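You operate a simulated robot arm through the tools that you are given. There is no shell and no other tool.

The job below is to be done with a simulated robot arm. You get a single attempt, and the scene is never put back.

JOB
Press the white round button two times. Open the drawer of the grey side table, take the yellow label plate from the inside of the drawer of the grey side table and leave it on the blue marking card, then shut the drawer. Push the lower left drawer shut. Close the lower door of the cream cupboard. Take the blue relay on the far end of the green bench and put it away on the top of the narrow wall shelf. Take the black pulley and leave it on top of the silver pulley. Open the set-up table drawer, put the blue colour glass on the top of the roll bench away in the inside of the set-up table drawer and shut the drawer again. Do these in any order. Set down upright: blue relay.
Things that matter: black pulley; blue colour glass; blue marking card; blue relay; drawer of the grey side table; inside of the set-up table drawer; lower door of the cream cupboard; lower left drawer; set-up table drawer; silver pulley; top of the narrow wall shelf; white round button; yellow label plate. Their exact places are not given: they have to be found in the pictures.

The check looks at the end state, three seconds after you hand in, the way a careful person would. Anything else that was tipped, shoved, dropped, spilled or broken makes it a failure.

ROBOT AND FRAMES
A 6-joint arm with a two-finger gripper on a trunk, on a base that drives. Base frame: it is fixed to the floor where the robot stands at the start and does not move with it; the origin is under the middle of the robot, x ahead of it, y to its left, z up. Units: m, degrees, N and s.
Its first joint turns from -166.0 to 166.0 degrees. Places, roughly: black pulley (6x6x4 cm) [3.5, 1.2, 0.8]; blue colour glass (5x5x2 cm) [1, 1.5, 0.9]; blue marking card (8x12x3 cm) [-0.9, -1.7, 0.8]; blue relay (4x5x6 cm) [3.6, 0.9, 0.8]; drawer of the grey side table [0.5, -3.9, 0.6]; inside of the set-up table drawer [0.3, -3.1, 0.6]; lower door of the cream cupboard [4.4, -5.4, 0.5]; lower left drawer [-1, -5.9, 0.6]; set-up table drawer [0.4, -3.1, 0.7]; silver pulley (7x7x3 cm) [3.6, 1.4, 0.8]; top of the narrow wall shelf (18x118 cm) [2.7, -6.14, 1.28]; white round button [1.6, -3.3, 1]; yellow label plate (8x6x3 cm) [0.5, -4, 0.6]. Payload 2.54 kg.
The TCP is the grasp point between the finger pads, 0.03 m short of the fingertips. In the tool frame z runs along the fingers and y along their closing line. The gripper opens to 0.116 m. The gripper's body begins 0.095 m behind the TCP.
Orientation is that of the tool frame in the base frame, as a unit quaternion [w, x, y, z]. With the fingers straight down and closing along the base's y, the tool's x points along the base's -x, its y along +y and its z along -z.

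CONTROLS
- The arm moves only by the tool drive_tool. Its argument "increments" is a list of rows, each a list of 2 entries, a list of its own where there are three numbers: the shift along the tool's x, y, z in units of 300 mm (1.0 is 300 mm), then the turn, a rotation vector about the tool's x, y, z in units of 180 degrees (1.0 is 180 degrees). In form: [[[x, y, z], [rx, ry, rz]], ...]. A call has 1 to 20 rows; each row is the pose to reach, as a shift and turn from the pose commanded when the call began, along the tool's axes at that moment. "claw" is the opening, from 0 (shut) to 1 (fully open), set as the call begins (left out, the last holds). A call with a number of a shift or a turn outside -1 to 1 is refused whole. A row lasts 0.2 s, in which the tool goes at most 0.05 m and 8.6 degrees; a call with a longer step from one row to the next is refused whole, and so is a gripper value outside its range. A pose out of reach is approached as far as the arm can. The call stops where the force on the tool passes 40 N (or 10 N more than at its start, if that is more) or the arm is blocked; 0.2 s more then pass. The fingers move at their own pace (about 0.072 m/s each) and stop on an object; they squeeze with about 34 N. The grip force told is the motor's: it shows also when the fingers shut on nothing. Time passes only in rows, and 0.2 s behind the last, so rows that repeat a pose let the fingers close. It gives the time, the measured TCP pose, the force on the tool (base axes), the opening and the grip force at its end, in the units of the frame above (readings bear some noise), with the torque about the TCP (base axes, N m) and any sound that the robot's microphone picked up.
- Cameras (640 x 400 px; columns grow to the right, rows downward): "scene" is now at [-0.0263, 0.1562, 1.4297]; the picture's right is [0.06, -1.00, 0.00], its down [-0.37, -0.02, -0.93] and it looks along [0.93, 0.05, -0.37] (base axes); focal length 282 px, centre (320, 200). "wrist" rides on the gripper at [0.069, -0.015, -0.122] in the tool frame; the picture's right is [0.21, 0.98, 0.00], its down [-0.83, 0.18, -0.53] and it looks along [-0.52, 0.11, 0.85] (tool axes); focal length 251 px, centre (320, 200).
- grab_frame(camera): a new picture of that camera. It takes no simulated time.
- base_move(legs): drives the robot by 1 to 6 legs, each [ahead, left, turn to the left] in m, m and degrees, along the robot's own axes; the way and the turn of a leg run together, so that a leg with both is an arc; at most 1.5 m and 180 degrees a leg. The arm and the cameras ride along, it lands a little off, and it stops where it bumps. It gives what a move gives.
- turn_head(pan, tilt): turns the head with the scene camera to pan (to the left, within 120 degrees either way) and tilt (down, from -29 to 69), counted from straight ahead of the robot. It gives what a move gives.
- measure_at(camera, pixels): there is no depth. For up to 12 entries [column, row, z] of the newest picture of that camera ("zoom" is the newest enlarged one), the place [x, y] in the base frame at which the ray of that pixel passes the height z, good to about 0.003 m. It takes no simulated time.
- inspect(camera, box): a new picture of the part [left, top, right, bottom] of that camera's present view, enlarged. It takes no simulated time.
- close_job(): hands the job in; it is judged then, once.

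Open the gripper and draw the arm clear of the work before you hand the job in, unless the task says otherwise.

The tools are called by a JSON object that holds its "method" and its "body". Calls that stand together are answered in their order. drive_tool: Moves the arm, as the interface text tells. Its arguments: {"type":"object","properties":{"increments":{"type":"array","items":{"type":"array"}},"claw":{"type":"number"}},"required":["increments"]} The other tools are called the same way: base_move (legs) drives the base; turn_head (pan, tilt) turns the head that bears the scene camera; grab_frame (camera) takes a picture; measure_at (camera, pixels) gives the place at which the rays of pixels pass given heights; inspect (camera, box) takes an enlarged picture of a part of a camera's view; close_job () hands the job in.

At the start:

```text
time: 0.0
tool_pos: [0.6614, 0.1429, 1.1816]
orientation: [0.0, 0.0, 1.0, -0.001]
contact_force: [-0.3, -0.2, 1.4]
torque: [0.0, 0.0, 0.01]
gripper_width: 0.1161
grasp_force: 0.0
robot x, y, heading: [-0.0002, -0.0002, 0.1]
head pan, tilt: [3.2, 21.9]
```

scene: 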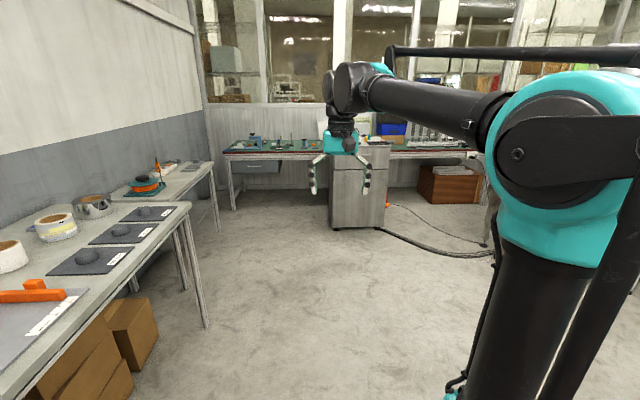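
wrist: 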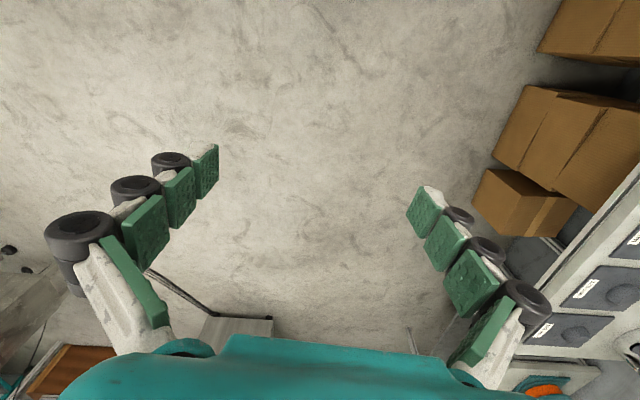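

I start by looking around from the starting position; the first picture shows a bench on the left and a green bench ahead.

{"method": "turn_head", "body": {"pan": 60, "tilt": 22}}

{"method": "grab_frame", "body": {"camera": "scene"}}

{"method": "turn_head", "body": {"pan": -60, "tilt": 22}}

{"method": "grab_frame", "body": {"camera": "scene"}}

{"method": "turn_head", "body": {"pan": -115, "tilt": 22}}

{"method": "grab_frame", "body": {"camera": "scene"}}

```text
time: 1.3
tool_pos: [0.6625, 0.1438, 1.1829]
orientation: [0.001, 0.0, 1.0, 0.0]
contact_force: [0.6, 1.2, 0.5]
torque: [-0.01, 0.01, -0.03]
gripper_width: 0.1157
grasp_force: 0.1
robot x, y, heading: [-0.0026, -0.0025, 0.1]
head pan, tilt: [60.0, 22.0]
```

```text
taken
```

scene: 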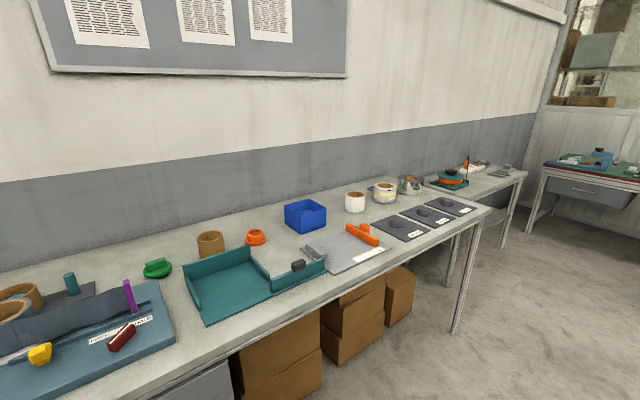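

```text
time: 3.3
tool_pos: [0.6614, 0.1437, 1.1825]
orientation: [-0.001, 0.0, 1.0, 0.001]
contact_force: [-0.8, 0.2, 0.8]
torque: [0.01, -0.03, -0.01]
gripper_width: 0.1155
grasp_force: 0.1
robot x, y, heading: [0.0024, 0.0004, 0.1]
head pan, tilt: [-60.0, 22.0]
```

```text
taken
```

scene: 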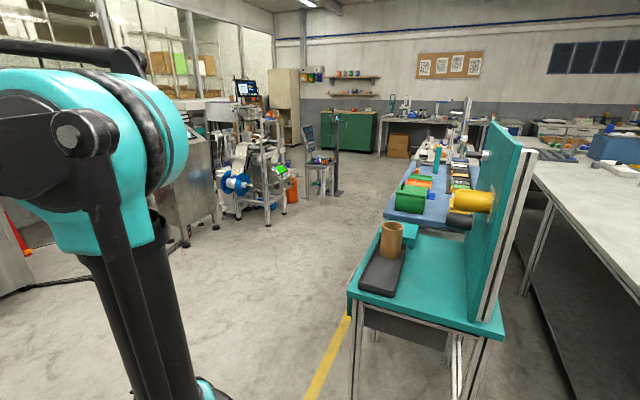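

```text
time: 4.5
tool_pos: [0.6619, 0.1436, 1.1818]
orientation: [0.001, 0.0, 1.0, 0.0]
contact_force: [-0.7, 0.0, -0.7]
torque: [-0.03, 0.01, 0.04]
gripper_width: 0.116
grasp_force: 0.0
robot x, y, heading: [0.0003, -0.0, -0.1]
head pan, tilt: [-115.0, 22.0]
```

```text
taken
```

scene: 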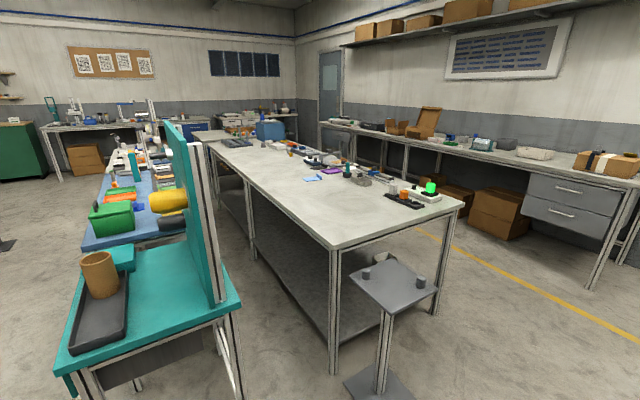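

The left bench with rolls should be the roll bench; I look at it closer for the blue colour glass.

{"method": "turn_head", "body": {"pan": 50, "tilt": 25}}

{"method": "inspect", "body": {"camera": "scene", "box": [160, 130, 400, 280]}}

{"method": "inspect", "body": {"camera": "scene", "box": [380, 100, 640, 260]}}

{"method": "turn_head", "body": {"pan": 15, "tilt": 22}}

{"method": "inspect", "body": {"camera": "scene", "box": [280, 100, 520, 250]}}

```text
time: 7.0
tool_pos: [0.6605, 0.1425, 1.1824]
orientation: [0.0, 0.0, 1.0, 0.0]
contact_force: [-0.4, 0.1, 0.5]
torque: [-0.03, 0.0, -0.02]
gripper_width: 0.1162
grasp_force: 0.0
robot x, y, heading: [-0.0014, 0.0016, -0.1]
head pan, tilt: [50.0, 25.0]
```

```text
2.67 times, centred on (280, 205) of scene
```

zoom: 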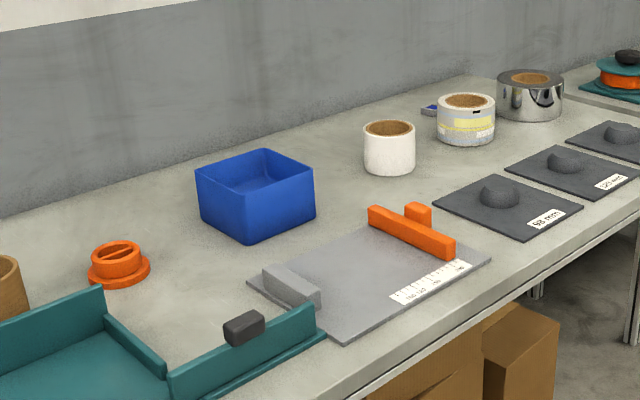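

```text
2.46 times, centred on (510, 180) of scene
```

zoom: 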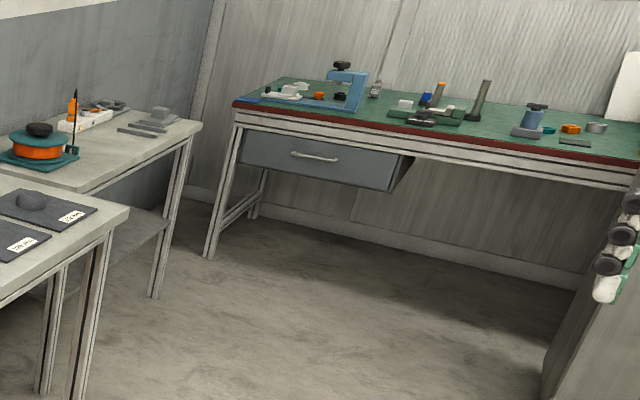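

```text
time: 8.0
tool_pos: [0.661, 0.1423, 1.1823]
orientation: [0.0, 0.001, 1.0, 0.001]
contact_force: [0.7, 0.4, -0.4]
torque: [0.0, -0.03, 0.03]
gripper_width: 0.116
grasp_force: 0.1
robot x, y, heading: [0.0026, 0.0014, -0.2]
head pan, tilt: [15.0, 22.0]
```

```text
2.67 times, centred on (400, 175) of scene
```

zoom: 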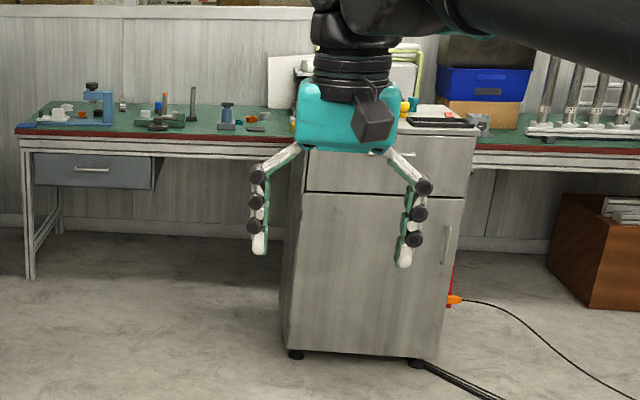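

The roll bench, the green bench and a side cabinet are visible. I measure the green bench edge (zoom row ~128) and the grey cabinet's position to plan driving.

{"method": "measure_at", "body": {"camera": "zoom", "pixels": [[18, 128, 0.78], [160, 137, 0.78], [255, 140, 0.78], [30, 275, 0.0], [288, 352, 0.0], [425, 362, 0.0], [226, 120, 0.8], [163, 105, 0.8], [575, 305, 0.0], [265, 115, 0.8]]}}

{"method": "grab_frame", "body": {"camera": "scene"}}

```text
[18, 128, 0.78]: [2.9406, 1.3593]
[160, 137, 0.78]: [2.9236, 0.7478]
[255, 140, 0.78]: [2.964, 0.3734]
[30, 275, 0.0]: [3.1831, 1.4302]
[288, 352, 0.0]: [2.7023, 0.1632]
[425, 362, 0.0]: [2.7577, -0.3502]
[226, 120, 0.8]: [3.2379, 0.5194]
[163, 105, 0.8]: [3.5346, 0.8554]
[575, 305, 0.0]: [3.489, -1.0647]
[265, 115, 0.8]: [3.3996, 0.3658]
```

```text
taken
```

scene: 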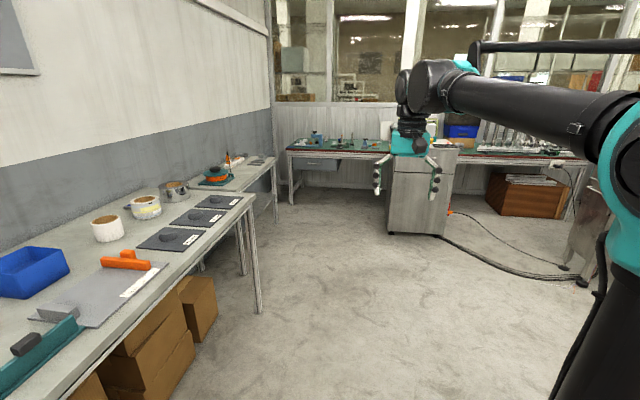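

I measure the obstacles on the left (roll bench legs at (258,312), (275,220)) before driving.

{"method": "measure_at", "body": {"camera": "scene", "pixels": [[258, 312, 0.0], [275, 221, 0.0], [243, 276, 0.0], [278, 160, 0.8], [255, 198, 0.8], [292, 202, 0.0], [388, 235, 0.0], [128, 207, 0.8], [150, 208, 0.85], [210, 204, 0.8]]}}

{"method": "inspect", "body": {"camera": "scene", "box": [270, 110, 400, 200]}}

```text
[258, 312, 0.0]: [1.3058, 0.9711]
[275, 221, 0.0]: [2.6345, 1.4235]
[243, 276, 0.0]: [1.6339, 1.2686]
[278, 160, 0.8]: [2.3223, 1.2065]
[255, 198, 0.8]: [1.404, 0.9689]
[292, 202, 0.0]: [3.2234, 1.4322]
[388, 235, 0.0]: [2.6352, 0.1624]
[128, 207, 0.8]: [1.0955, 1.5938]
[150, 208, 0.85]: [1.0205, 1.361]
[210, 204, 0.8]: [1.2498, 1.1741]
```

```text
4.44 times, centred on (335, 155) of scene
```

zoom: 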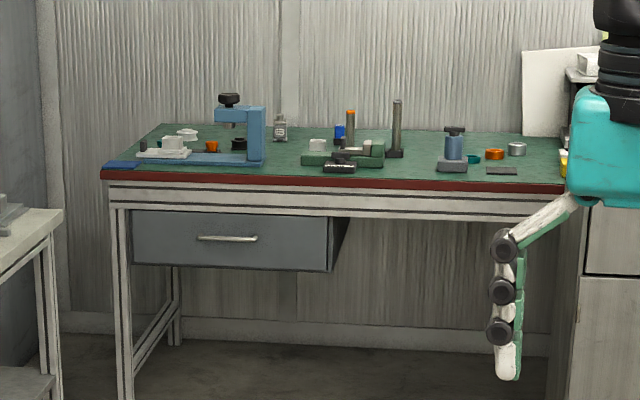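

The way is clear; I drive toward the green bench stopping about 0.7 m short of its edge and look again.

{"method": "base_move", "body": {"legs": [[1.2, 0.3, 0], [1.2, 0.5, 0]]}}

{"method": "turn_head", "body": {"pan": 10, "tilt": 30}}

{"method": "grab_frame", "body": {"camera": "scene"}}

{"method": "grab_frame", "body": {"camera": "wrist"}}

```text
time: 20.2
tool_pos: [3.0199, 0.9474, 1.1825]
orientation: [0.001, 0.002, 1.0, 0.0]
contact_force: [0.4, 0.1, 0.7]
torque: [0.02, -0.03, -0.02]
gripper_width: 0.1161
grasp_force: 0.1
robot x, y, heading: [2.3567, 0.8046, 0.0]
head pan, tilt: [15.0, 22.0]
```

```text
time: 20.9
tool_pos: [3.0211, 0.9473, 1.1822]
orientation: [0.0, 0.002, 1.0, 0.0]
contact_force: [-0.3, 0.1, 0.0]
torque: [0.02, 0.0, -0.01]
gripper_width: 0.1158
grasp_force: 0.1
robot x, y, heading: [2.3568, 0.8038, -0.2]
head pan, tilt: [10.0, 30.0]
```

```text
taken
```

scene: 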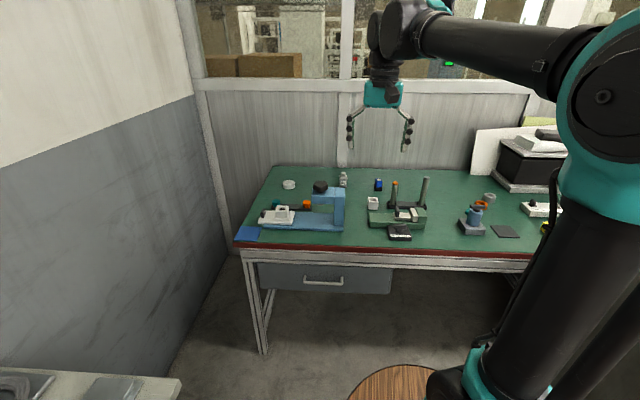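

```text
taken
```

wrist: 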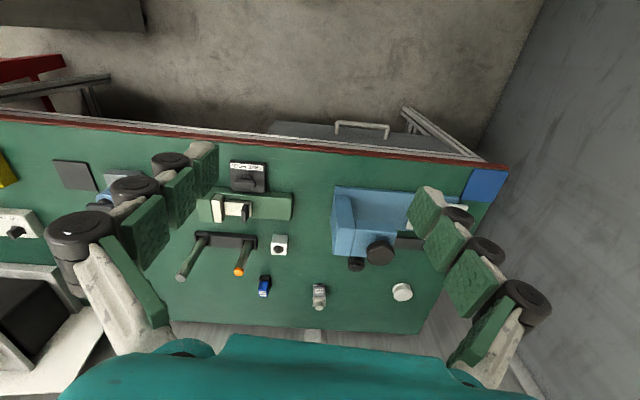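

The wrist view shows the silver pulley near (401,292), a dark round one near (355,263), the relay at (264,287). I zoom in, and look at the round wooden thing near my base.

{"method": "inspect", "body": {"camera": "wrist", "box": [220, 220, 440, 340]}}

{"method": "inspect", "body": {"camera": "scene", "box": [230, 150, 450, 280]}}

{"method": "turn_head", "body": {"pan": 0, "tilt": 65}}

{"method": "grab_frame", "body": {"camera": "scene"}}

```text
2.91 times, centred on (330, 280) of wrist
```

zoom: 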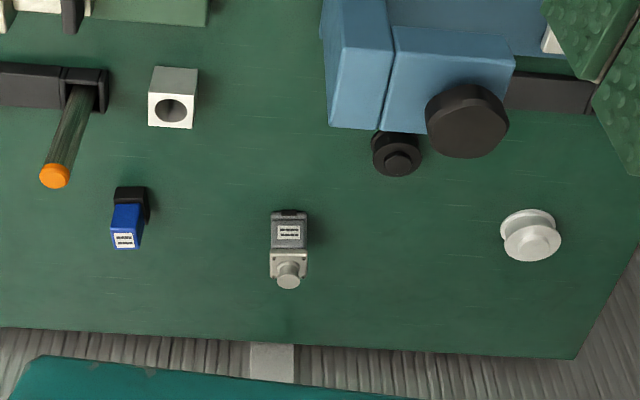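

```text
2.91 times, centred on (340, 215) of scene
```

zoom: 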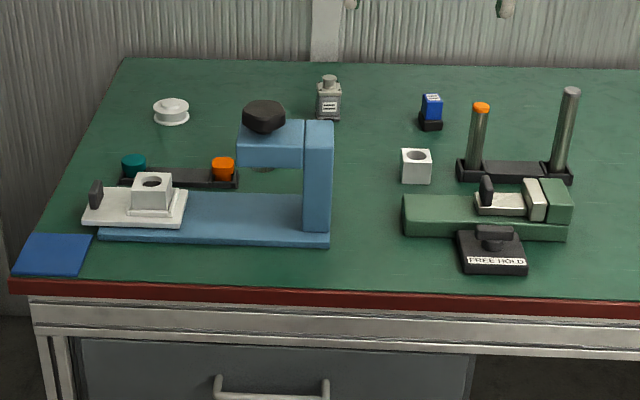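

```text
time: 21.9
tool_pos: [3.0217, 0.9472, 1.1815]
orientation: [0.0, 0.002, 1.0, 0.0]
contact_force: [0.4, -0.6, 0.1]
torque: [0.01, 0.02, 0.02]
gripper_width: 0.116
grasp_force: 0.1
robot x, y, heading: [2.3595, 0.8062, -0.6]
head pan, tilt: [0.0, 65.0]
```

```text
taken
```

scene: 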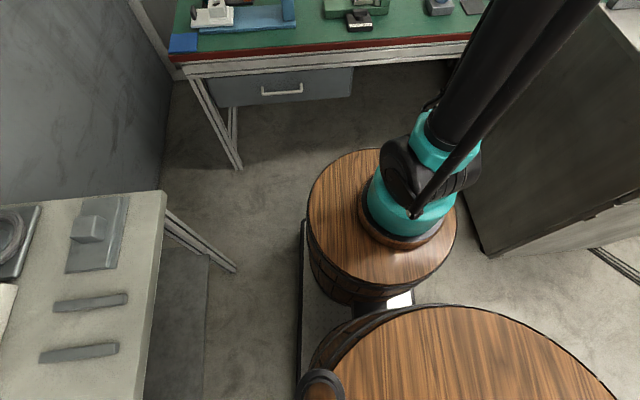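

The wooden barrels are my own base. I measure its extents and the surroundings to know the clearance.

{"method": "measure_at", "body": {"camera": "scene", "pixels": [[300, 225, 0.1], [302, 380, 0.1], [380, 150, 0.5], [410, 200, 0.6], [410, 220, 0.5], [455, 210, 0.5], [310, 210, 0.5], [236, 168, 0.0], [163, 192, 0.78], [236, 270, 0.0], [490, 255, 0.0], [178, 75, 0.75]]}}

{"method": "inspect", "body": {"camera": "scene", "box": [280, 100, 600, 300]}}

```text
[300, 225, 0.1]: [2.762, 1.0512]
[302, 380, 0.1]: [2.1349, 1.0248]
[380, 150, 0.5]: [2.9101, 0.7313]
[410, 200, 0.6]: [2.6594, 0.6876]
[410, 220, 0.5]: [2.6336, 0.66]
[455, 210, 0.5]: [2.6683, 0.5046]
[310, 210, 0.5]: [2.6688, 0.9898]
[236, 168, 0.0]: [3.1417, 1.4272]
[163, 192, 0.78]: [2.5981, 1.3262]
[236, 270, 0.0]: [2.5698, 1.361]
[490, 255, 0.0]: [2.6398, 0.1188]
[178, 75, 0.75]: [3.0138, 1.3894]
```

```text
2.00 times, centred on (440, 200) of scene
```

zoom: 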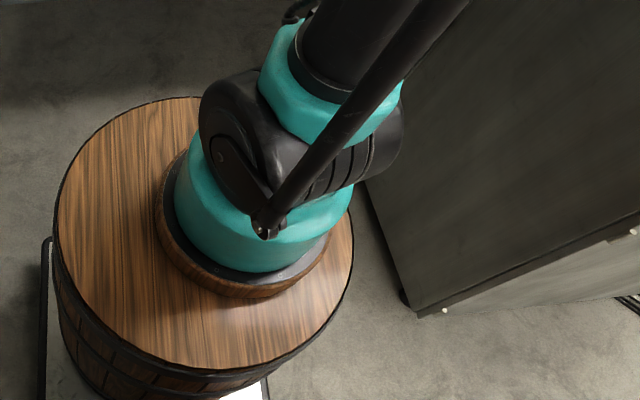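

I turn the head back and triangulate objects between scene and wrist views.

{"method": "turn_head", "body": {"pan": 10, "tilt": 35}}

{"method": "inspect", "body": {"camera": "scene", "box": [230, 110, 450, 247]}}

{"method": "inspect", "body": {"camera": "wrist", "box": [220, 200, 440, 337]}}

```text
time: 22.9
tool_pos: [3.0218, 0.9468, 1.1819]
orientation: [0.0, 0.002, 1.0, 0.001]
contact_force: [1.2, -0.5, -0.1]
torque: [0.05, 0.0, 0.01]
gripper_width: 0.1163
grasp_force: 0.0
robot x, y, heading: [2.3593, 0.8051, -0.1]
head pan, tilt: [10.0, 35.0]
```

```text
2.91 times, centred on (340, 178) of scene
```

zoom: 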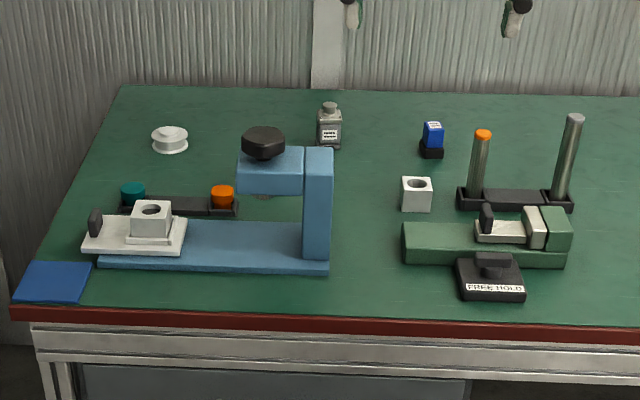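

```text
2.91 times, centred on (330, 268) of wrist
```

zoom: 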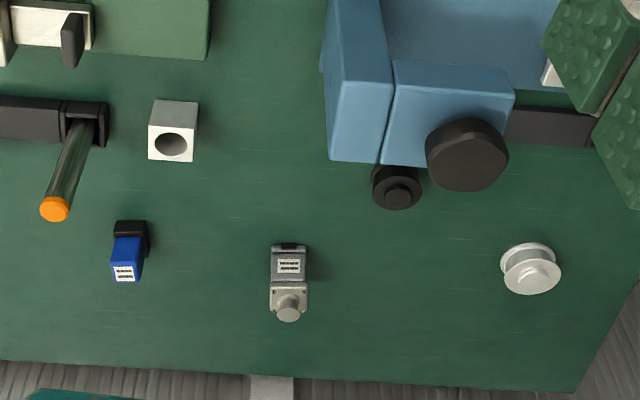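

I measure the far-left bench corner, pulleys and relay in the wrist zoom at several heights.

{"method": "measure_at", "body": {"camera": "zoom", "pixels": [[575, 390, 0.72], [575, 390, 0.76], [575, 390, 0.8], [531, 277, 0.76], [531, 277, 0.8], [402, 198, 0.76], [402, 198, 0.8], [130, 235, 0.78], [125, 272, 0.8], [290, 250, 0.76], [465, 145, 0.95], [465, 145, 0.9]]}}

{"method": "inspect", "body": {"camera": "scene", "box": [230, 110, 450, 247]}}

{"method": "measure_at", "body": {"camera": "zoom", "pixels": [[120, 85, 0.72], [120, 85, 0.76], [120, 85, 0.8], [170, 133, 0.76], [170, 133, 0.8], [12, 308, 0.72], [12, 308, 0.76], [12, 308, 0.8], [263, 140, 0.95], [263, 140, 0.9], [432, 130, 0.8], [329, 105, 0.8]]}}

```text
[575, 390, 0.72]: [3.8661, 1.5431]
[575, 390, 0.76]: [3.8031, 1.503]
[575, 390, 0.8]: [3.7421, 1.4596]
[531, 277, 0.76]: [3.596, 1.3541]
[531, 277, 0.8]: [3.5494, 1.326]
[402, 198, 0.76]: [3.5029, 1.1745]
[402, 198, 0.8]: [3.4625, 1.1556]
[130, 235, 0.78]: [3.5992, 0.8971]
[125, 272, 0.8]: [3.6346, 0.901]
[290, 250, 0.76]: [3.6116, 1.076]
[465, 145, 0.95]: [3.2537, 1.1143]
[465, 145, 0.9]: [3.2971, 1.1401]
```

```text
2.91 times, centred on (340, 178) of scene
```

zoom: 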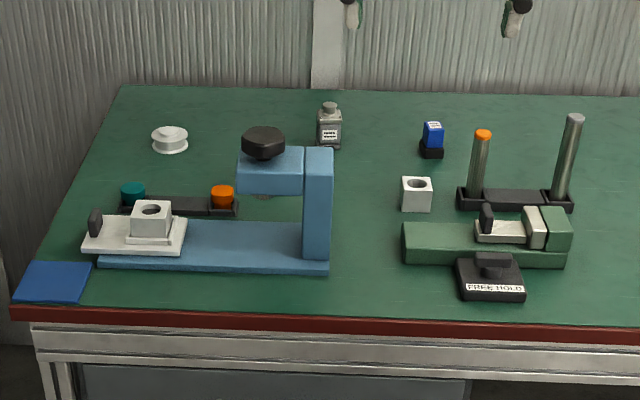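

```text
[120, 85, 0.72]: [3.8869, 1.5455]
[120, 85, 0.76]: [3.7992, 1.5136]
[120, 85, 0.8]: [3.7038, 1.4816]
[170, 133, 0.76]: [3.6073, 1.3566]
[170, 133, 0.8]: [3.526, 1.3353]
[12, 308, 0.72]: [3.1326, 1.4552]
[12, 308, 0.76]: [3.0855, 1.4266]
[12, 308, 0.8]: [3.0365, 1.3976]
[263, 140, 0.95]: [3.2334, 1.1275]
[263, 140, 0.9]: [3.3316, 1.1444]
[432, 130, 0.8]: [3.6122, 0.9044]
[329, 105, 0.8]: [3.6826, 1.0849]
```

The bench top is at z≈0.76; silver pulley near (3.57,1.34), black pulley near (3.48,1.165), relay near (3.60,0.90). I move the base a little nearer and to the left.

{"method": "base_move", "body": {"legs": [[0.14, 0.12, 0]]}}

{"method": "inspect", "body": {"camera": "wrist", "box": [200, 100, 440, 250]}}

{"method": "grab_frame", "body": {"camera": "scene"}}

```text
time: 24.4
tool_pos: [3.1625, 1.0639, 1.182]
orientation: [0.0, 0.003, 1.0, 0.0]
contact_force: [0.0, 0.5, -0.5]
torque: [0.02, 0.02, 0.0]
gripper_width: 0.116
grasp_force: 0.1
robot x, y, heading: [2.502, 0.9248, -0.3]
head pan, tilt: [10.0, 35.0]
```

```text
2.67 times, centred on (320, 175) of wrist
```

zoom: 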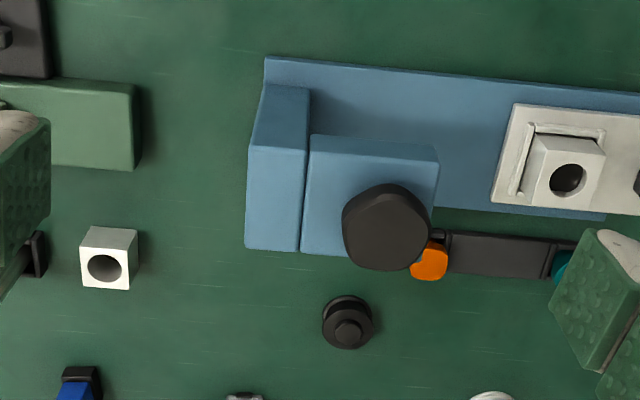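

```text
taken
```

scene: 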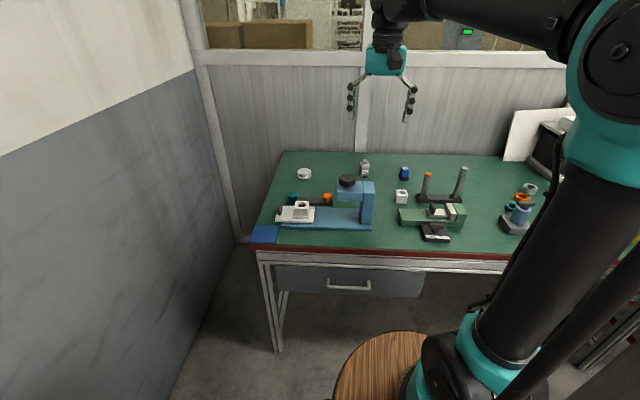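

I move the tool over toward the black pulley at (3.40,1.16,1.0) to measure it with the wrist camera.

{"method": "drive_tool", "body": {"increments": [[[-0.1, 0.042, 0], [0, 0, 0]], [[-0.2, 0.084, 0], [0, 0, 0]], [[-0.3, 0.126, 0], [0, 0, 0]], [[-0.4, 0.168, 0.1], [0, 0, 0]], [[-0.5, 0.21, 0.2], [0, 0, 0]], [[-0.6, 0.25, 0.3], [0, 0, 0]], [[-0.7, 0.29, 0.4], [0, 0, 0]], [[-0.8, 0.333, 0.5], [0, 0, 0]], [[-0.8, 0.333, 0.6], [0, 0, 0]], [[-0.8, 0.333, 0.6], [0, 0, 0]]], "claw": 1}}

{"method": "grab_frame", "body": {"camera": "wrist"}}

{"method": "grab_frame", "body": {"camera": "scene"}}

```text
time: 26.6
tool_pos: [3.4009, 1.166, 1.0024]
orientation: [-0.001, 0.003, 1.0, 0.0]
contact_force: [0.9, 0.3, -0.2]
torque: [-0.01, 0.02, 0.03]
gripper_width: 0.1159
grasp_force: 0.1
robot x, y, heading: [2.5029, 0.9246, -0.4]
head pan, tilt: [10.0, 35.0]
```

```text
taken
```

wrist: 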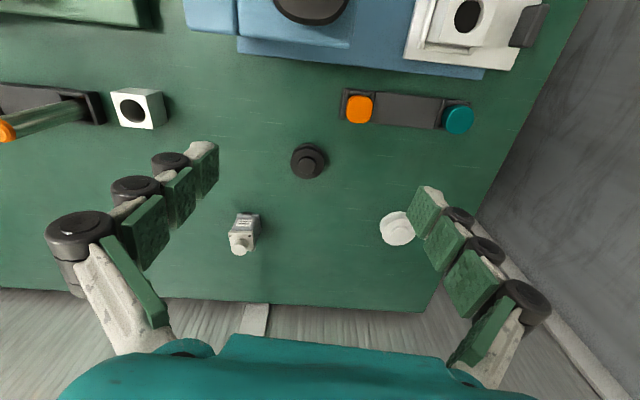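

```text
taken
```

scene: 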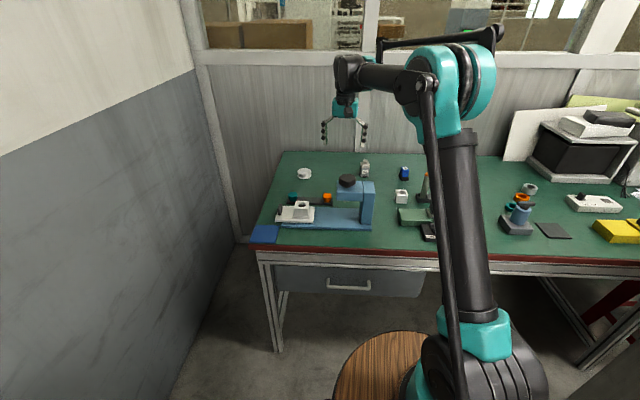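

The black pulley is at about (308,161) and silver at (398,228) in the wrist view. I zoom to measure them.

{"method": "inspect", "body": {"camera": "wrist", "box": [260, 130, 420, 250]}}

```text
3.33 times, centred on (340, 190) of wrist
```

zoom: 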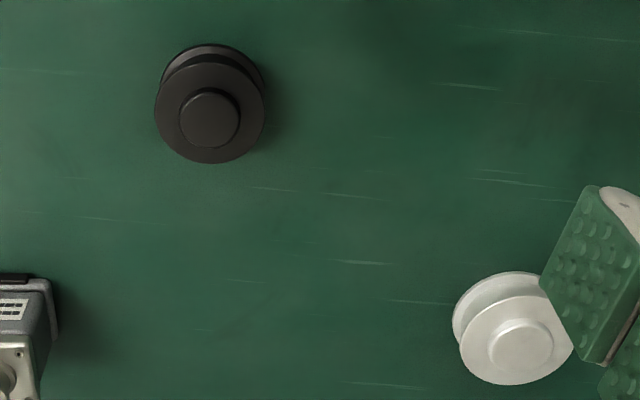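

I measure the flange centres and edges.

{"method": "measure_at", "body": {"camera": "zoom", "pixels": [[210, 113, 0.79], [154, 110, 0.79], [266, 110, 0.79], [210, 119, 0.8], [212, 101, 0.765], [515, 337, 0.785], [458, 335, 0.785], [574, 340, 0.785], [521, 340, 0.79], [508, 325, 0.765], [20, 380, 0.84]]}}

```text
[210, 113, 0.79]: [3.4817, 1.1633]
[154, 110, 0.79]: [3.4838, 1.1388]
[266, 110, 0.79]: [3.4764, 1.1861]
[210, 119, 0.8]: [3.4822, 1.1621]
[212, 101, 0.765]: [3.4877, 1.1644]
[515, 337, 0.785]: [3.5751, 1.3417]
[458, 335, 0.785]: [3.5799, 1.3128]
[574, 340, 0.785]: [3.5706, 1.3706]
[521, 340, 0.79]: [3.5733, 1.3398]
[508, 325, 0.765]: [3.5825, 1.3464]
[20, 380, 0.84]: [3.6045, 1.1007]
```

Black pulley centre ≈(3.483,1.163), silver ≈(3.576,1.343). I move above the black pulley and descend to TCP z≈0.795.

{"method": "drive_tool", "body": {"increments": [[[-0.14, -0.005, 0], [0, 0, 0]], [[-0.273, -0.01, 0], [0, 0, 0]], [[-0.273, -0.01, 0.15], [0, 0, 0]], [[-0.273, -0.01, 0.3], [0, 0, 0]], [[-0.273, -0.01, 0.45], [0, 0, 0]], [[-0.273, -0.01, 0.55], [0, 0, 0]], [[-0.273, -0.01, 0.63], [0, 0, 0]], [[-0.273, -0.01, 0.69], [0, 0, 0]], [[-0.273, -0.01, 0.69], [0, 0, 0]]], "claw": 1}}

{"method": "grab_frame", "body": {"camera": "wrist"}}

```text
time: 28.6
tool_pos: [3.4836, 1.1591, 0.7936]
orientation: [0.001, 0.004, 1.0, 0.0]
contact_force: [0.8, 0.0, -0.2]
torque: [-0.01, -0.04, 0.01]
gripper_width: 0.116
grasp_force: 0.1
robot x, y, heading: [2.5015, 0.9267, -0.5]
head pan, tilt: [10.0, 35.0]
```

```text
taken
```

wrist: 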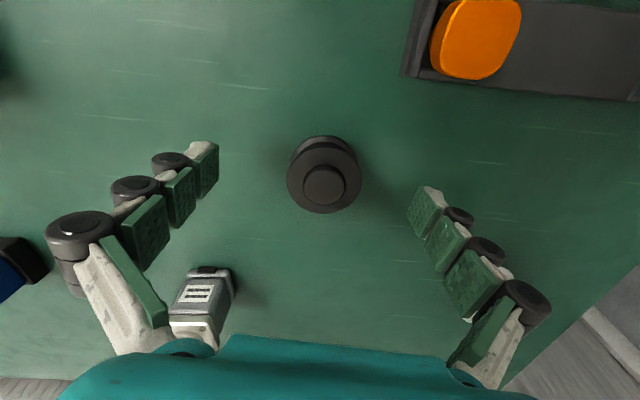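

The pulley sits centred between the fingertips; I close the gripper.

{"method": "drive_tool", "body": {"increments": [[[0, 0, 0], [0, 0, 0]], [[0, 0, 0], [0, 0, 0]], [[0, 0, 0], [0, 0, 0]], [[0, 0, 0], [0, 0, 0]], [[0, 0, 0], [0, 0, 0]]], "claw": 0}}

{"method": "grab_frame", "body": {"camera": "wrist"}}

```text
time: 29.8
tool_pos: [3.4836, 1.1585, 0.7947]
orientation: [0.0, 0.004, 1.0, 0.001]
contact_force: [-0.4, 3.7, 2.6]
torque: [0.13, 0.01, -0.02]
gripper_width: 0.0267
grasp_force: 34.3
robot x, y, heading: [2.498, 0.9267, -0.4]
head pan, tilt: [10.0, 35.0]
```

```text
taken
```

wrist: 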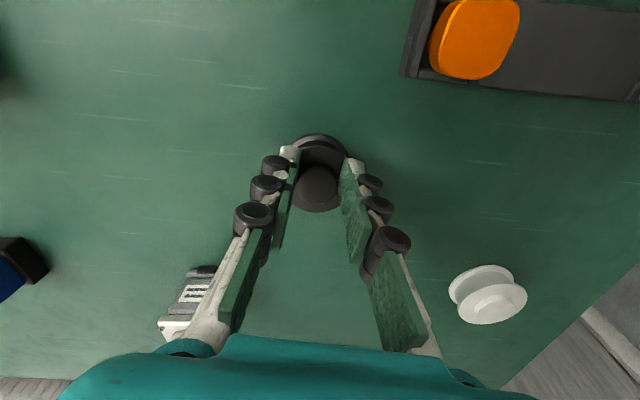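

The width 0.0267 is smaller than the flange; I zoom to see what the fingers hold.

{"method": "inspect", "body": {"camera": "wrist", "box": [240, 110, 400, 230]}}

{"method": "inspect", "body": {"camera": "scene", "box": [290, 120, 420, 210]}}

```text
3.33 times, centred on (320, 170) of wrist
```

zoom: 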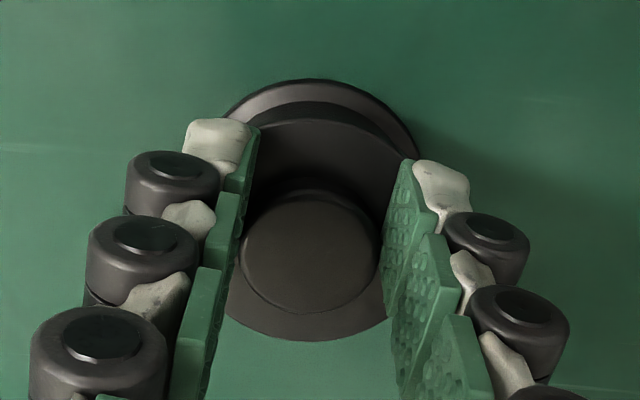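

```text
4.44 times, centred on (355, 165) of scene
```

zoom: 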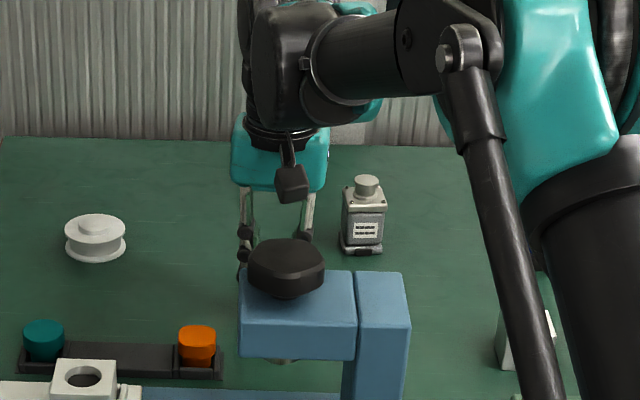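

The pads clasp the pulley's hub/core. I lift 6 cm and check that it comes along.

{"method": "drive_tool", "body": {"increments": [[[0, 0, -0.05], [0, 0, 0]], [[0, 0, -0.15], [0, 0, 0]], [[0, 0, -0.25], [0, 0, 0]], [[0, 0, -0.25], [0, 0, 0]]], "claw": 0}}

{"method": "grab_frame", "body": {"camera": "wrist"}}

{"method": "inspect", "body": {"camera": "scene", "box": [290, 100, 420, 190]}}

```text
time: 30.8
tool_pos: [3.4832, 1.1575, 0.8698]
orientation: [0.0, 0.004, 1.0, 0.0]
contact_force: [0.6, 0.3, -2.2]
torque: [-0.01, 0.06, 0.01]
gripper_width: 0.0272
grasp_force: 33.6
robot x, y, heading: [2.4999, 0.9244, -0.2]
head pan, tilt: [10.0, 35.0]
```

```text
taken
```

wrist: 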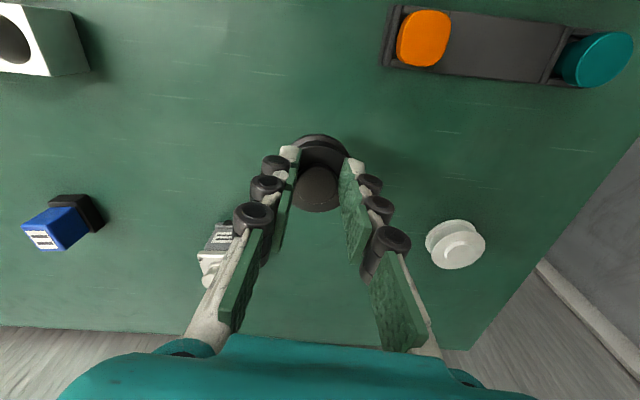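

```text
4.44 times, centred on (355, 145) of scene
```

zoom: 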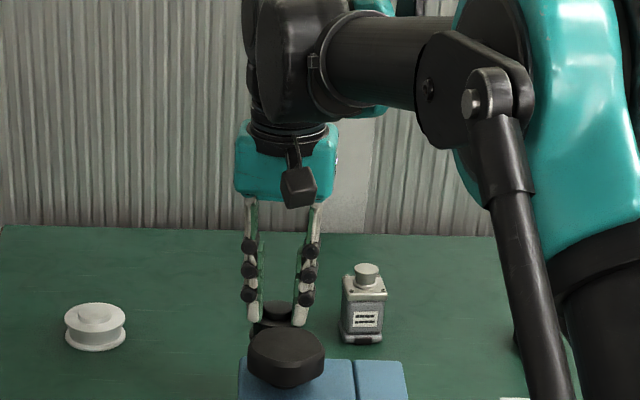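

The pulley hangs by its hub. I measure the hub and silver pulley in this view to determine offsets.

{"method": "inspect", "body": {"camera": "wrist", "box": [270, 120, 510, 270]}}

{"method": "measure_at", "body": {"camera": "wrist", "pixels": [[317, 188, 0.85], [317, 188, 0.84], [455, 250, 0.785], [455, 250, 0.765], [450, 240, 0.76], [450, 240, 0.74], [455, 349, 0.76], [455, 349, 0.74]]}}

```text
2.67 times, centred on (390, 195) of wrist
```

zoom: 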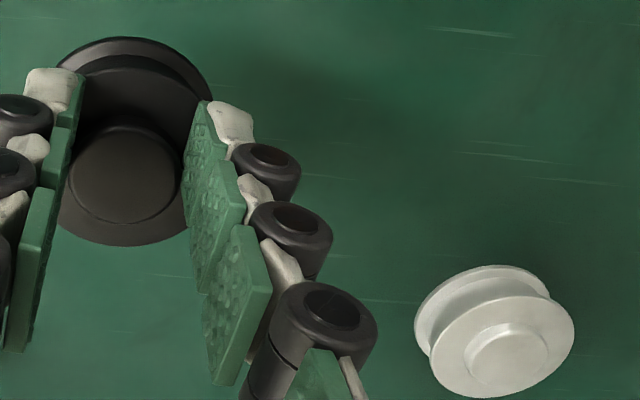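

```text
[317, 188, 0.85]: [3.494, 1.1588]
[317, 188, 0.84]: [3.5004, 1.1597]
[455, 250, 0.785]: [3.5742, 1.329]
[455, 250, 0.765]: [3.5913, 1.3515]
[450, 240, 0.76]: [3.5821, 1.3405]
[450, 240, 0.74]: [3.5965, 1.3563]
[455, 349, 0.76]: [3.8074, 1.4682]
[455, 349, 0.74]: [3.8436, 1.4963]
```

The hub top sits around TCP level. I raise and move over toward the silver pulley, stopping 7 cm short in x for a clear look.

{"method": "drive_tool", "body": {"increments": [[[0, 0, -0.15], [0, 0, 0]], [[-0.01, 0.14, -0.17], [0, 0, 0]], [[-0.02, 0.28, -0.17], [0, 0, 0]], [[-0.03, 0.42, -0.17], [0, 0, 0]], [[-0.05, 0.54, -0.17], [0, 0, 0]], [[-0.057, 0.617, -0.17], [0, 0, 0]], [[-0.057, 0.617, -0.17], [0, 0, 0]]], "claw": 0}}

{"method": "inspect", "body": {"camera": "wrist", "box": [240, 120, 400, 220]}}

{"method": "grab_frame", "body": {"camera": "wrist"}}

{"method": "inspect", "body": {"camera": "scene", "box": [250, 100, 380, 190]}}

```text
time: 32.4
tool_pos: [3.4948, 1.3405, 0.9192]
orientation: [0.001, 0.004, 1.0, 0.0]
contact_force: [-0.1, -0.7, -0.9]
torque: [-0.01, 0.05, -0.02]
gripper_width: 0.0269
grasp_force: 34.1
out of reach, approached as far as the arm can: row 6, 7
robot x, y, heading: [2.4993, 0.9253, -0.4]
head pan, tilt: [10.0, 35.0]
```

```text
4.00 times, centred on (320, 170) of wrist
```

zoom: 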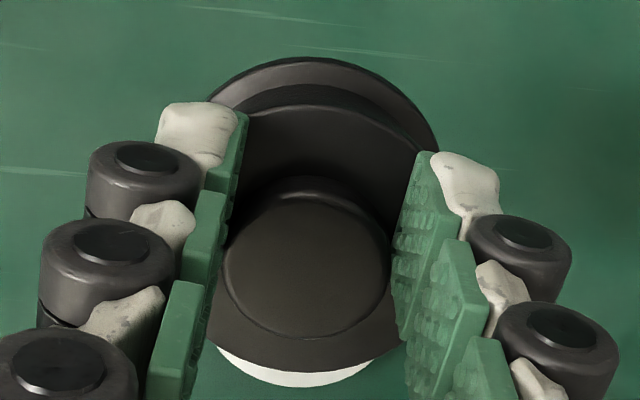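

```text
taken
```

wrist: 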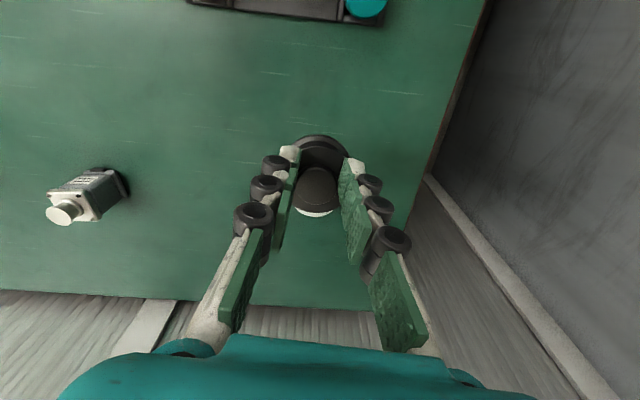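

```text
4.44 times, centred on (315, 145) of scene
```

zoom: 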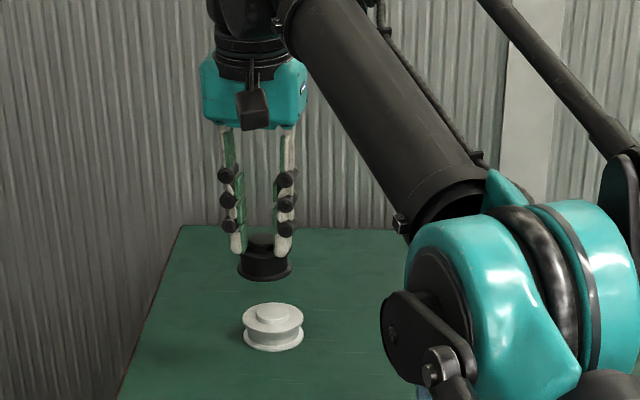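

The arm is at its reach limit here, so I retract the tool by 10 cm each way and shift the base left and ahead a little.

{"method": "drive_tool", "body": {"increments": [[[0.12, -0.1, 0], [0, 0, 0]], [[0.24, -0.2, 0], [0, 0, 0]], [[0.35, -0.33, 0], [0, 0, 0]], [[0.35, -0.33, 0], [0, 0, 0]]], "claw": 0}}

{"method": "base_move", "body": {"legs": [[0.08, 0.12, 0]]}}

{"method": "grab_frame", "body": {"camera": "wrist"}}

{"method": "grab_frame", "body": {"camera": "scene"}}

```text
refused: row 3 steps farther than a row can; nothing moved
```

```text
time: 33.8
tool_pos: [3.5784, 1.4662, 0.9191]
orientation: [0.0, 0.002, 1.0, 0.001]
contact_force: [-0.2, -0.9, -1.6]
torque: [0.0, 0.02, 0.04]
gripper_width: 0.027
grasp_force: 34.8
robot x, y, heading: [2.5856, 1.0463, -0.2]
head pan, tilt: [10.0, 35.0]
```

```text
taken
```

wrist: 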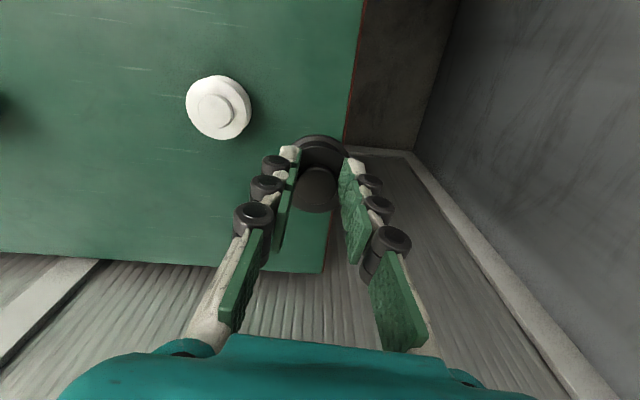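

```text
taken
```

scene: 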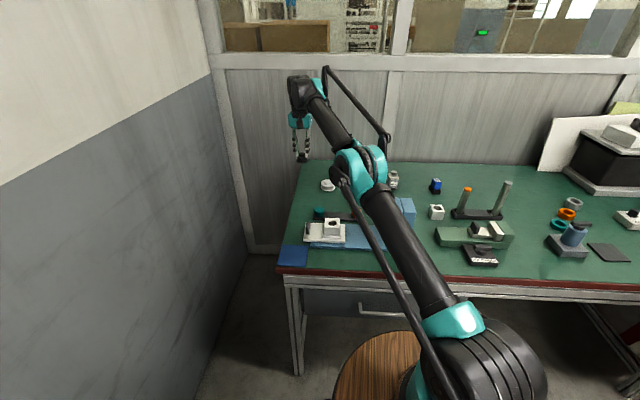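

The base moved without bumping. The silver pulley is now clearly seen at (218,107) in the wrist view; I zoom to measure.

{"method": "inspect", "body": {"camera": "wrist", "box": [170, 60, 270, 160]}}

{"method": "inspect", "body": {"camera": "scene", "box": [290, 150, 370, 200]}}

```text
4.00 times, centred on (220, 110) of wrist
```

zoom: 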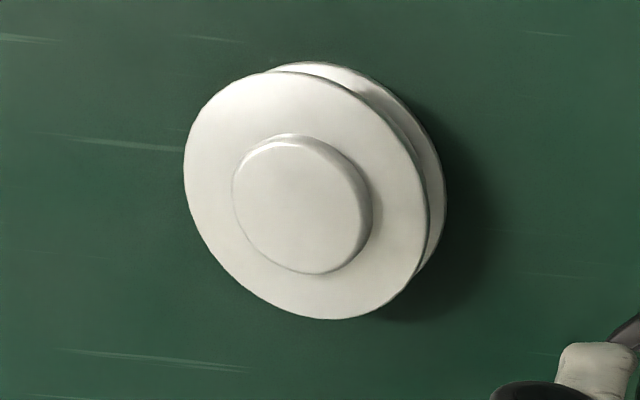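

```text
8.00 times, centred on (330, 175) of scene
```

zoom: 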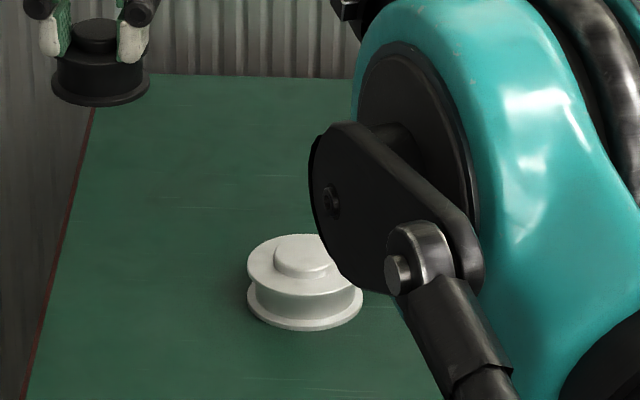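

I measure the silver pulley's flange centre (216.3,109) and hub (215,111.8) at their heights.

{"method": "measure_at", "body": {"camera": "wrist", "pixels": [[216.3, 109, 0.783], [215, 111.8, 0.79], [221.3, 106.3, 0.762], [186.3, 105, 0.783], [247.5, 113, 0.783], [317, 188, 0.919], [317, 188, 0.93]]}}

{"method": "measure_at", "body": {"camera": "zoom", "pixels": [[303, 262, 0.783], [301, 250, 0.79], [305, 303, 0.762], [100, 77, 0.89]]}}

```text
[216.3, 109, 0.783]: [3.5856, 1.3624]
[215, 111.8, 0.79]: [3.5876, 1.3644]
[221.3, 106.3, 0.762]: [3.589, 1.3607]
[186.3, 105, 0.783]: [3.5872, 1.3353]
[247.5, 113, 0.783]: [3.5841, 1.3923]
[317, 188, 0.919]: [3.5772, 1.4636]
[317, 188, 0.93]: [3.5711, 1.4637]
```

```text
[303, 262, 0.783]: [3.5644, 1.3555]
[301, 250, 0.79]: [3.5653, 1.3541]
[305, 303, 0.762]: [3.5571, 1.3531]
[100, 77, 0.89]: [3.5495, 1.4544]
```

I lower and move nearer sideways to refine the relative offset.

{"method": "drive_tool", "body": {"increments": [[[-0.015, -0.07, 0.08], [0, 0, 0]], [[-0.03, -0.12, 0.17], [0, 0, 0]], [[-0.03, -0.12, 0.17], [0, 0, 0]]], "claw": 0}}

{"method": "inspect", "body": {"camera": "wrist", "box": [140, 60, 300, 160]}}

{"method": "measure_at", "body": {"camera": "zoom", "pixels": [[200, 200, 0.783], [300, 200, 0.783], [200, 300, 0.783]]}}

```text
time: 34.6
tool_pos: [3.5909, 1.4278, 0.8674]
orientation: [0.0, 0.002, 1.0, 0.0]
contact_force: [0.5, 0.0, -1.5]
torque: [0.01, 0.05, 0.01]
gripper_width: 0.0268
grasp_force: 33.7
robot x, y, heading: [2.5897, 1.0449, 0.0]
head pan, tilt: [10.0, 35.0]
```

```text
4.00 times, centred on (220, 110) of wrist
```

zoom: 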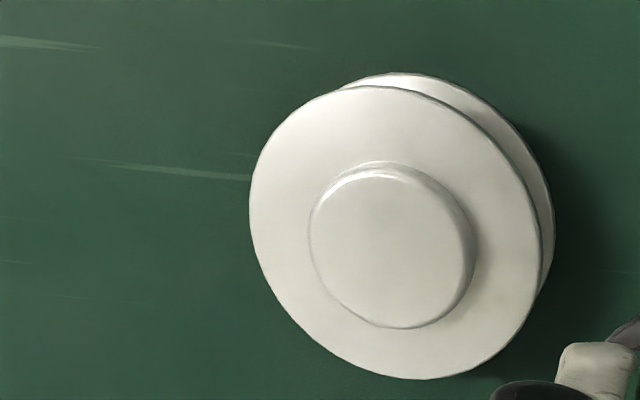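

```text
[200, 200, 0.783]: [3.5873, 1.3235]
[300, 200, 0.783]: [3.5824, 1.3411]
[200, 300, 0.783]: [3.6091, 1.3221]
```

Silver centre is about (−0.006,−0.070) from the TCP. I move over it and lower to just above contact.

{"method": "drive_tool", "body": {"increments": [[[0.006, -0.12, 0], [0, 0, 0]], [[0.013, -0.235, 0], [0, 0, 0]], [[0.013, -0.235, 0.06], [0, 0, 0]], [[0.013, -0.235, 0.1], [0, 0, 0]], [[0.013, -0.235, 0.13], [0, 0, 0]], [[0.013, -0.235, 0.13], [0, 0, 0]]], "claw": 0}}

{"method": "grab_frame", "body": {"camera": "wrist"}}

{"method": "inspect", "body": {"camera": "scene", "box": [290, 130, 370, 200]}}

```text
time: 36.0
tool_pos: [3.584, 1.3568, 0.8307]
orientation: [0.0, 0.002, 1.0, 0.0]
contact_force: [0.0, -0.6, -1.2]
torque: [0.03, -0.02, -0.03]
gripper_width: 0.0267
grasp_force: 34.0
robot x, y, heading: [2.584, 1.0442, -0.3]
head pan, tilt: [10.0, 35.0]
```

```text
taken
```

wrist: 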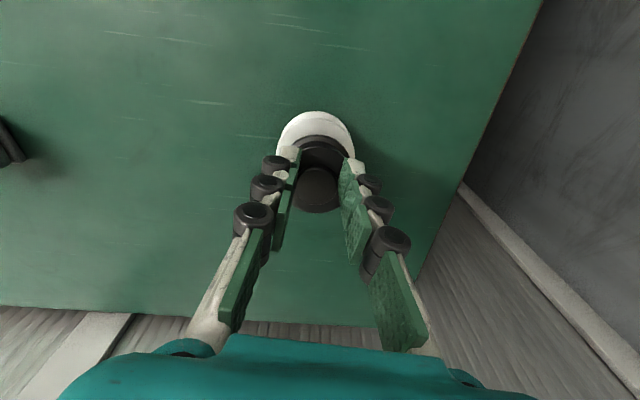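

```text
5.71 times, centred on (330, 165) of scene
```

zoom: 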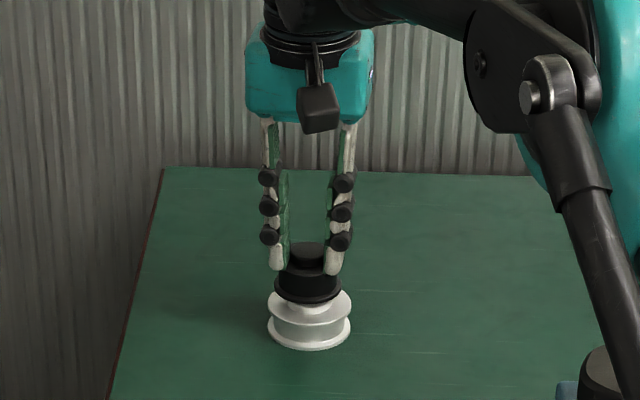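

Sideways alignment looks right; I check the near edges of both flanges in x.

{"method": "inspect", "body": {"camera": "wrist", "box": [240, 90, 400, 190]}}

{"method": "measure_at", "body": {"camera": "wrist", "pixels": [[318, 112, 0.783], [318, 112, 0.765], [318, 135, 0.797], [316.5, 187, 0.836]]}}

```text
4.00 times, centred on (320, 140) of wrist
```

zoom: 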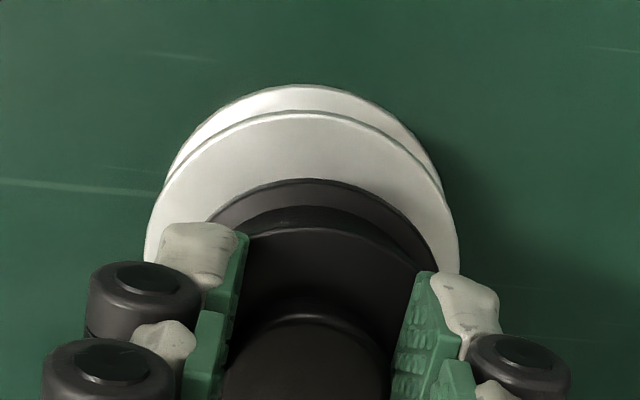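

```text
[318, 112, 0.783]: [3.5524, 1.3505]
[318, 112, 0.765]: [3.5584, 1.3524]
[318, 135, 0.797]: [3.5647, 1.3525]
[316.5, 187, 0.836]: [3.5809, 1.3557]
```

Both are aligned within a few millimetres; I lower the last few mm gently.

{"method": "drive_tool", "body": {"increments": [[[0, 0, 0.008], [0, 0, 0]], [[0, 0, 0.016], [0, 0, 0]], [[0, 0, 0.024], [0, 0, 0]]], "claw": 0}}

```text
time: 36.8
tool_pos: [3.5848, 1.3574, 0.8241]
orientation: [0.002, 0.001, 1.0, 0.0]
contact_force: [9.2, 1.1, 29.2]
torque: [-0.04, -0.71, 0.02]
gripper_width: 0.0269
grasp_force: 34.3
robot x, y, heading: [2.5884, 1.0466, -0.3]
head pan, tilt: [10.0, 35.0]
```

Contact is felt (29 N). I back off 1.5 mm and open the gripper.

{"method": "drive_tool", "body": {"increments": [[[0, 0, -0.007], [0, 0, 0]], [[0, 0, -0.007], [0, 0, 0]]], "claw": 0}}

{"method": "drive_tool", "body": {"increments": [[[0, 0, 0], [0, 0, 0]], [[0, 0, 0], [0, 0, 0]], [[0, 0, 0], [0, 0, 0]], [[0, 0, 0], [0, 0, 0]]], "claw": 1}}

{"method": "grab_frame", "body": {"camera": "wrist"}}

```text
time: 37.4
tool_pos: [3.5834, 1.3571, 0.8247]
orientation: [0.0, 0.002, 1.0, 0.0]
contact_force: [6.7, -2.0, 14.8]
torque: [-0.14, -0.45, -0.01]
gripper_width: 0.027
grasp_force: 34.2
robot x, y, heading: [2.5871, 1.0476, -0.2]
head pan, tilt: [10.0, 35.0]
```

```text
time: 38.4
tool_pos: [3.5836, 1.3572, 0.8236]
orientation: [0.0, 0.002, 1.0, 0.0]
contact_force: [-0.2, -0.6, -0.1]
torque: [-0.02, 0.01, -0.01]
gripper_width: 0.1158
grasp_force: 0.1
robot x, y, heading: [2.5856, 1.0435, -0.5]
head pan, tilt: [10.0, 35.0]
```

```text
taken
```

wrist: 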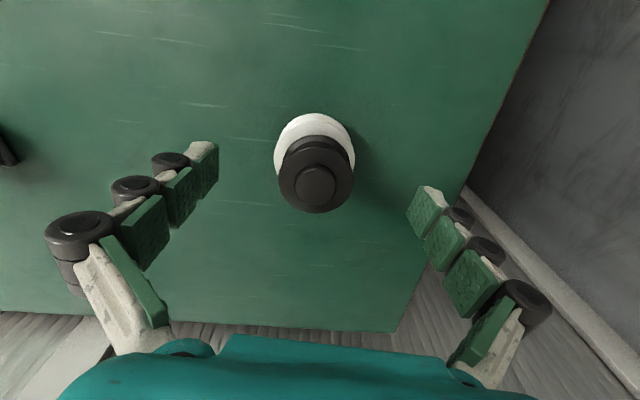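

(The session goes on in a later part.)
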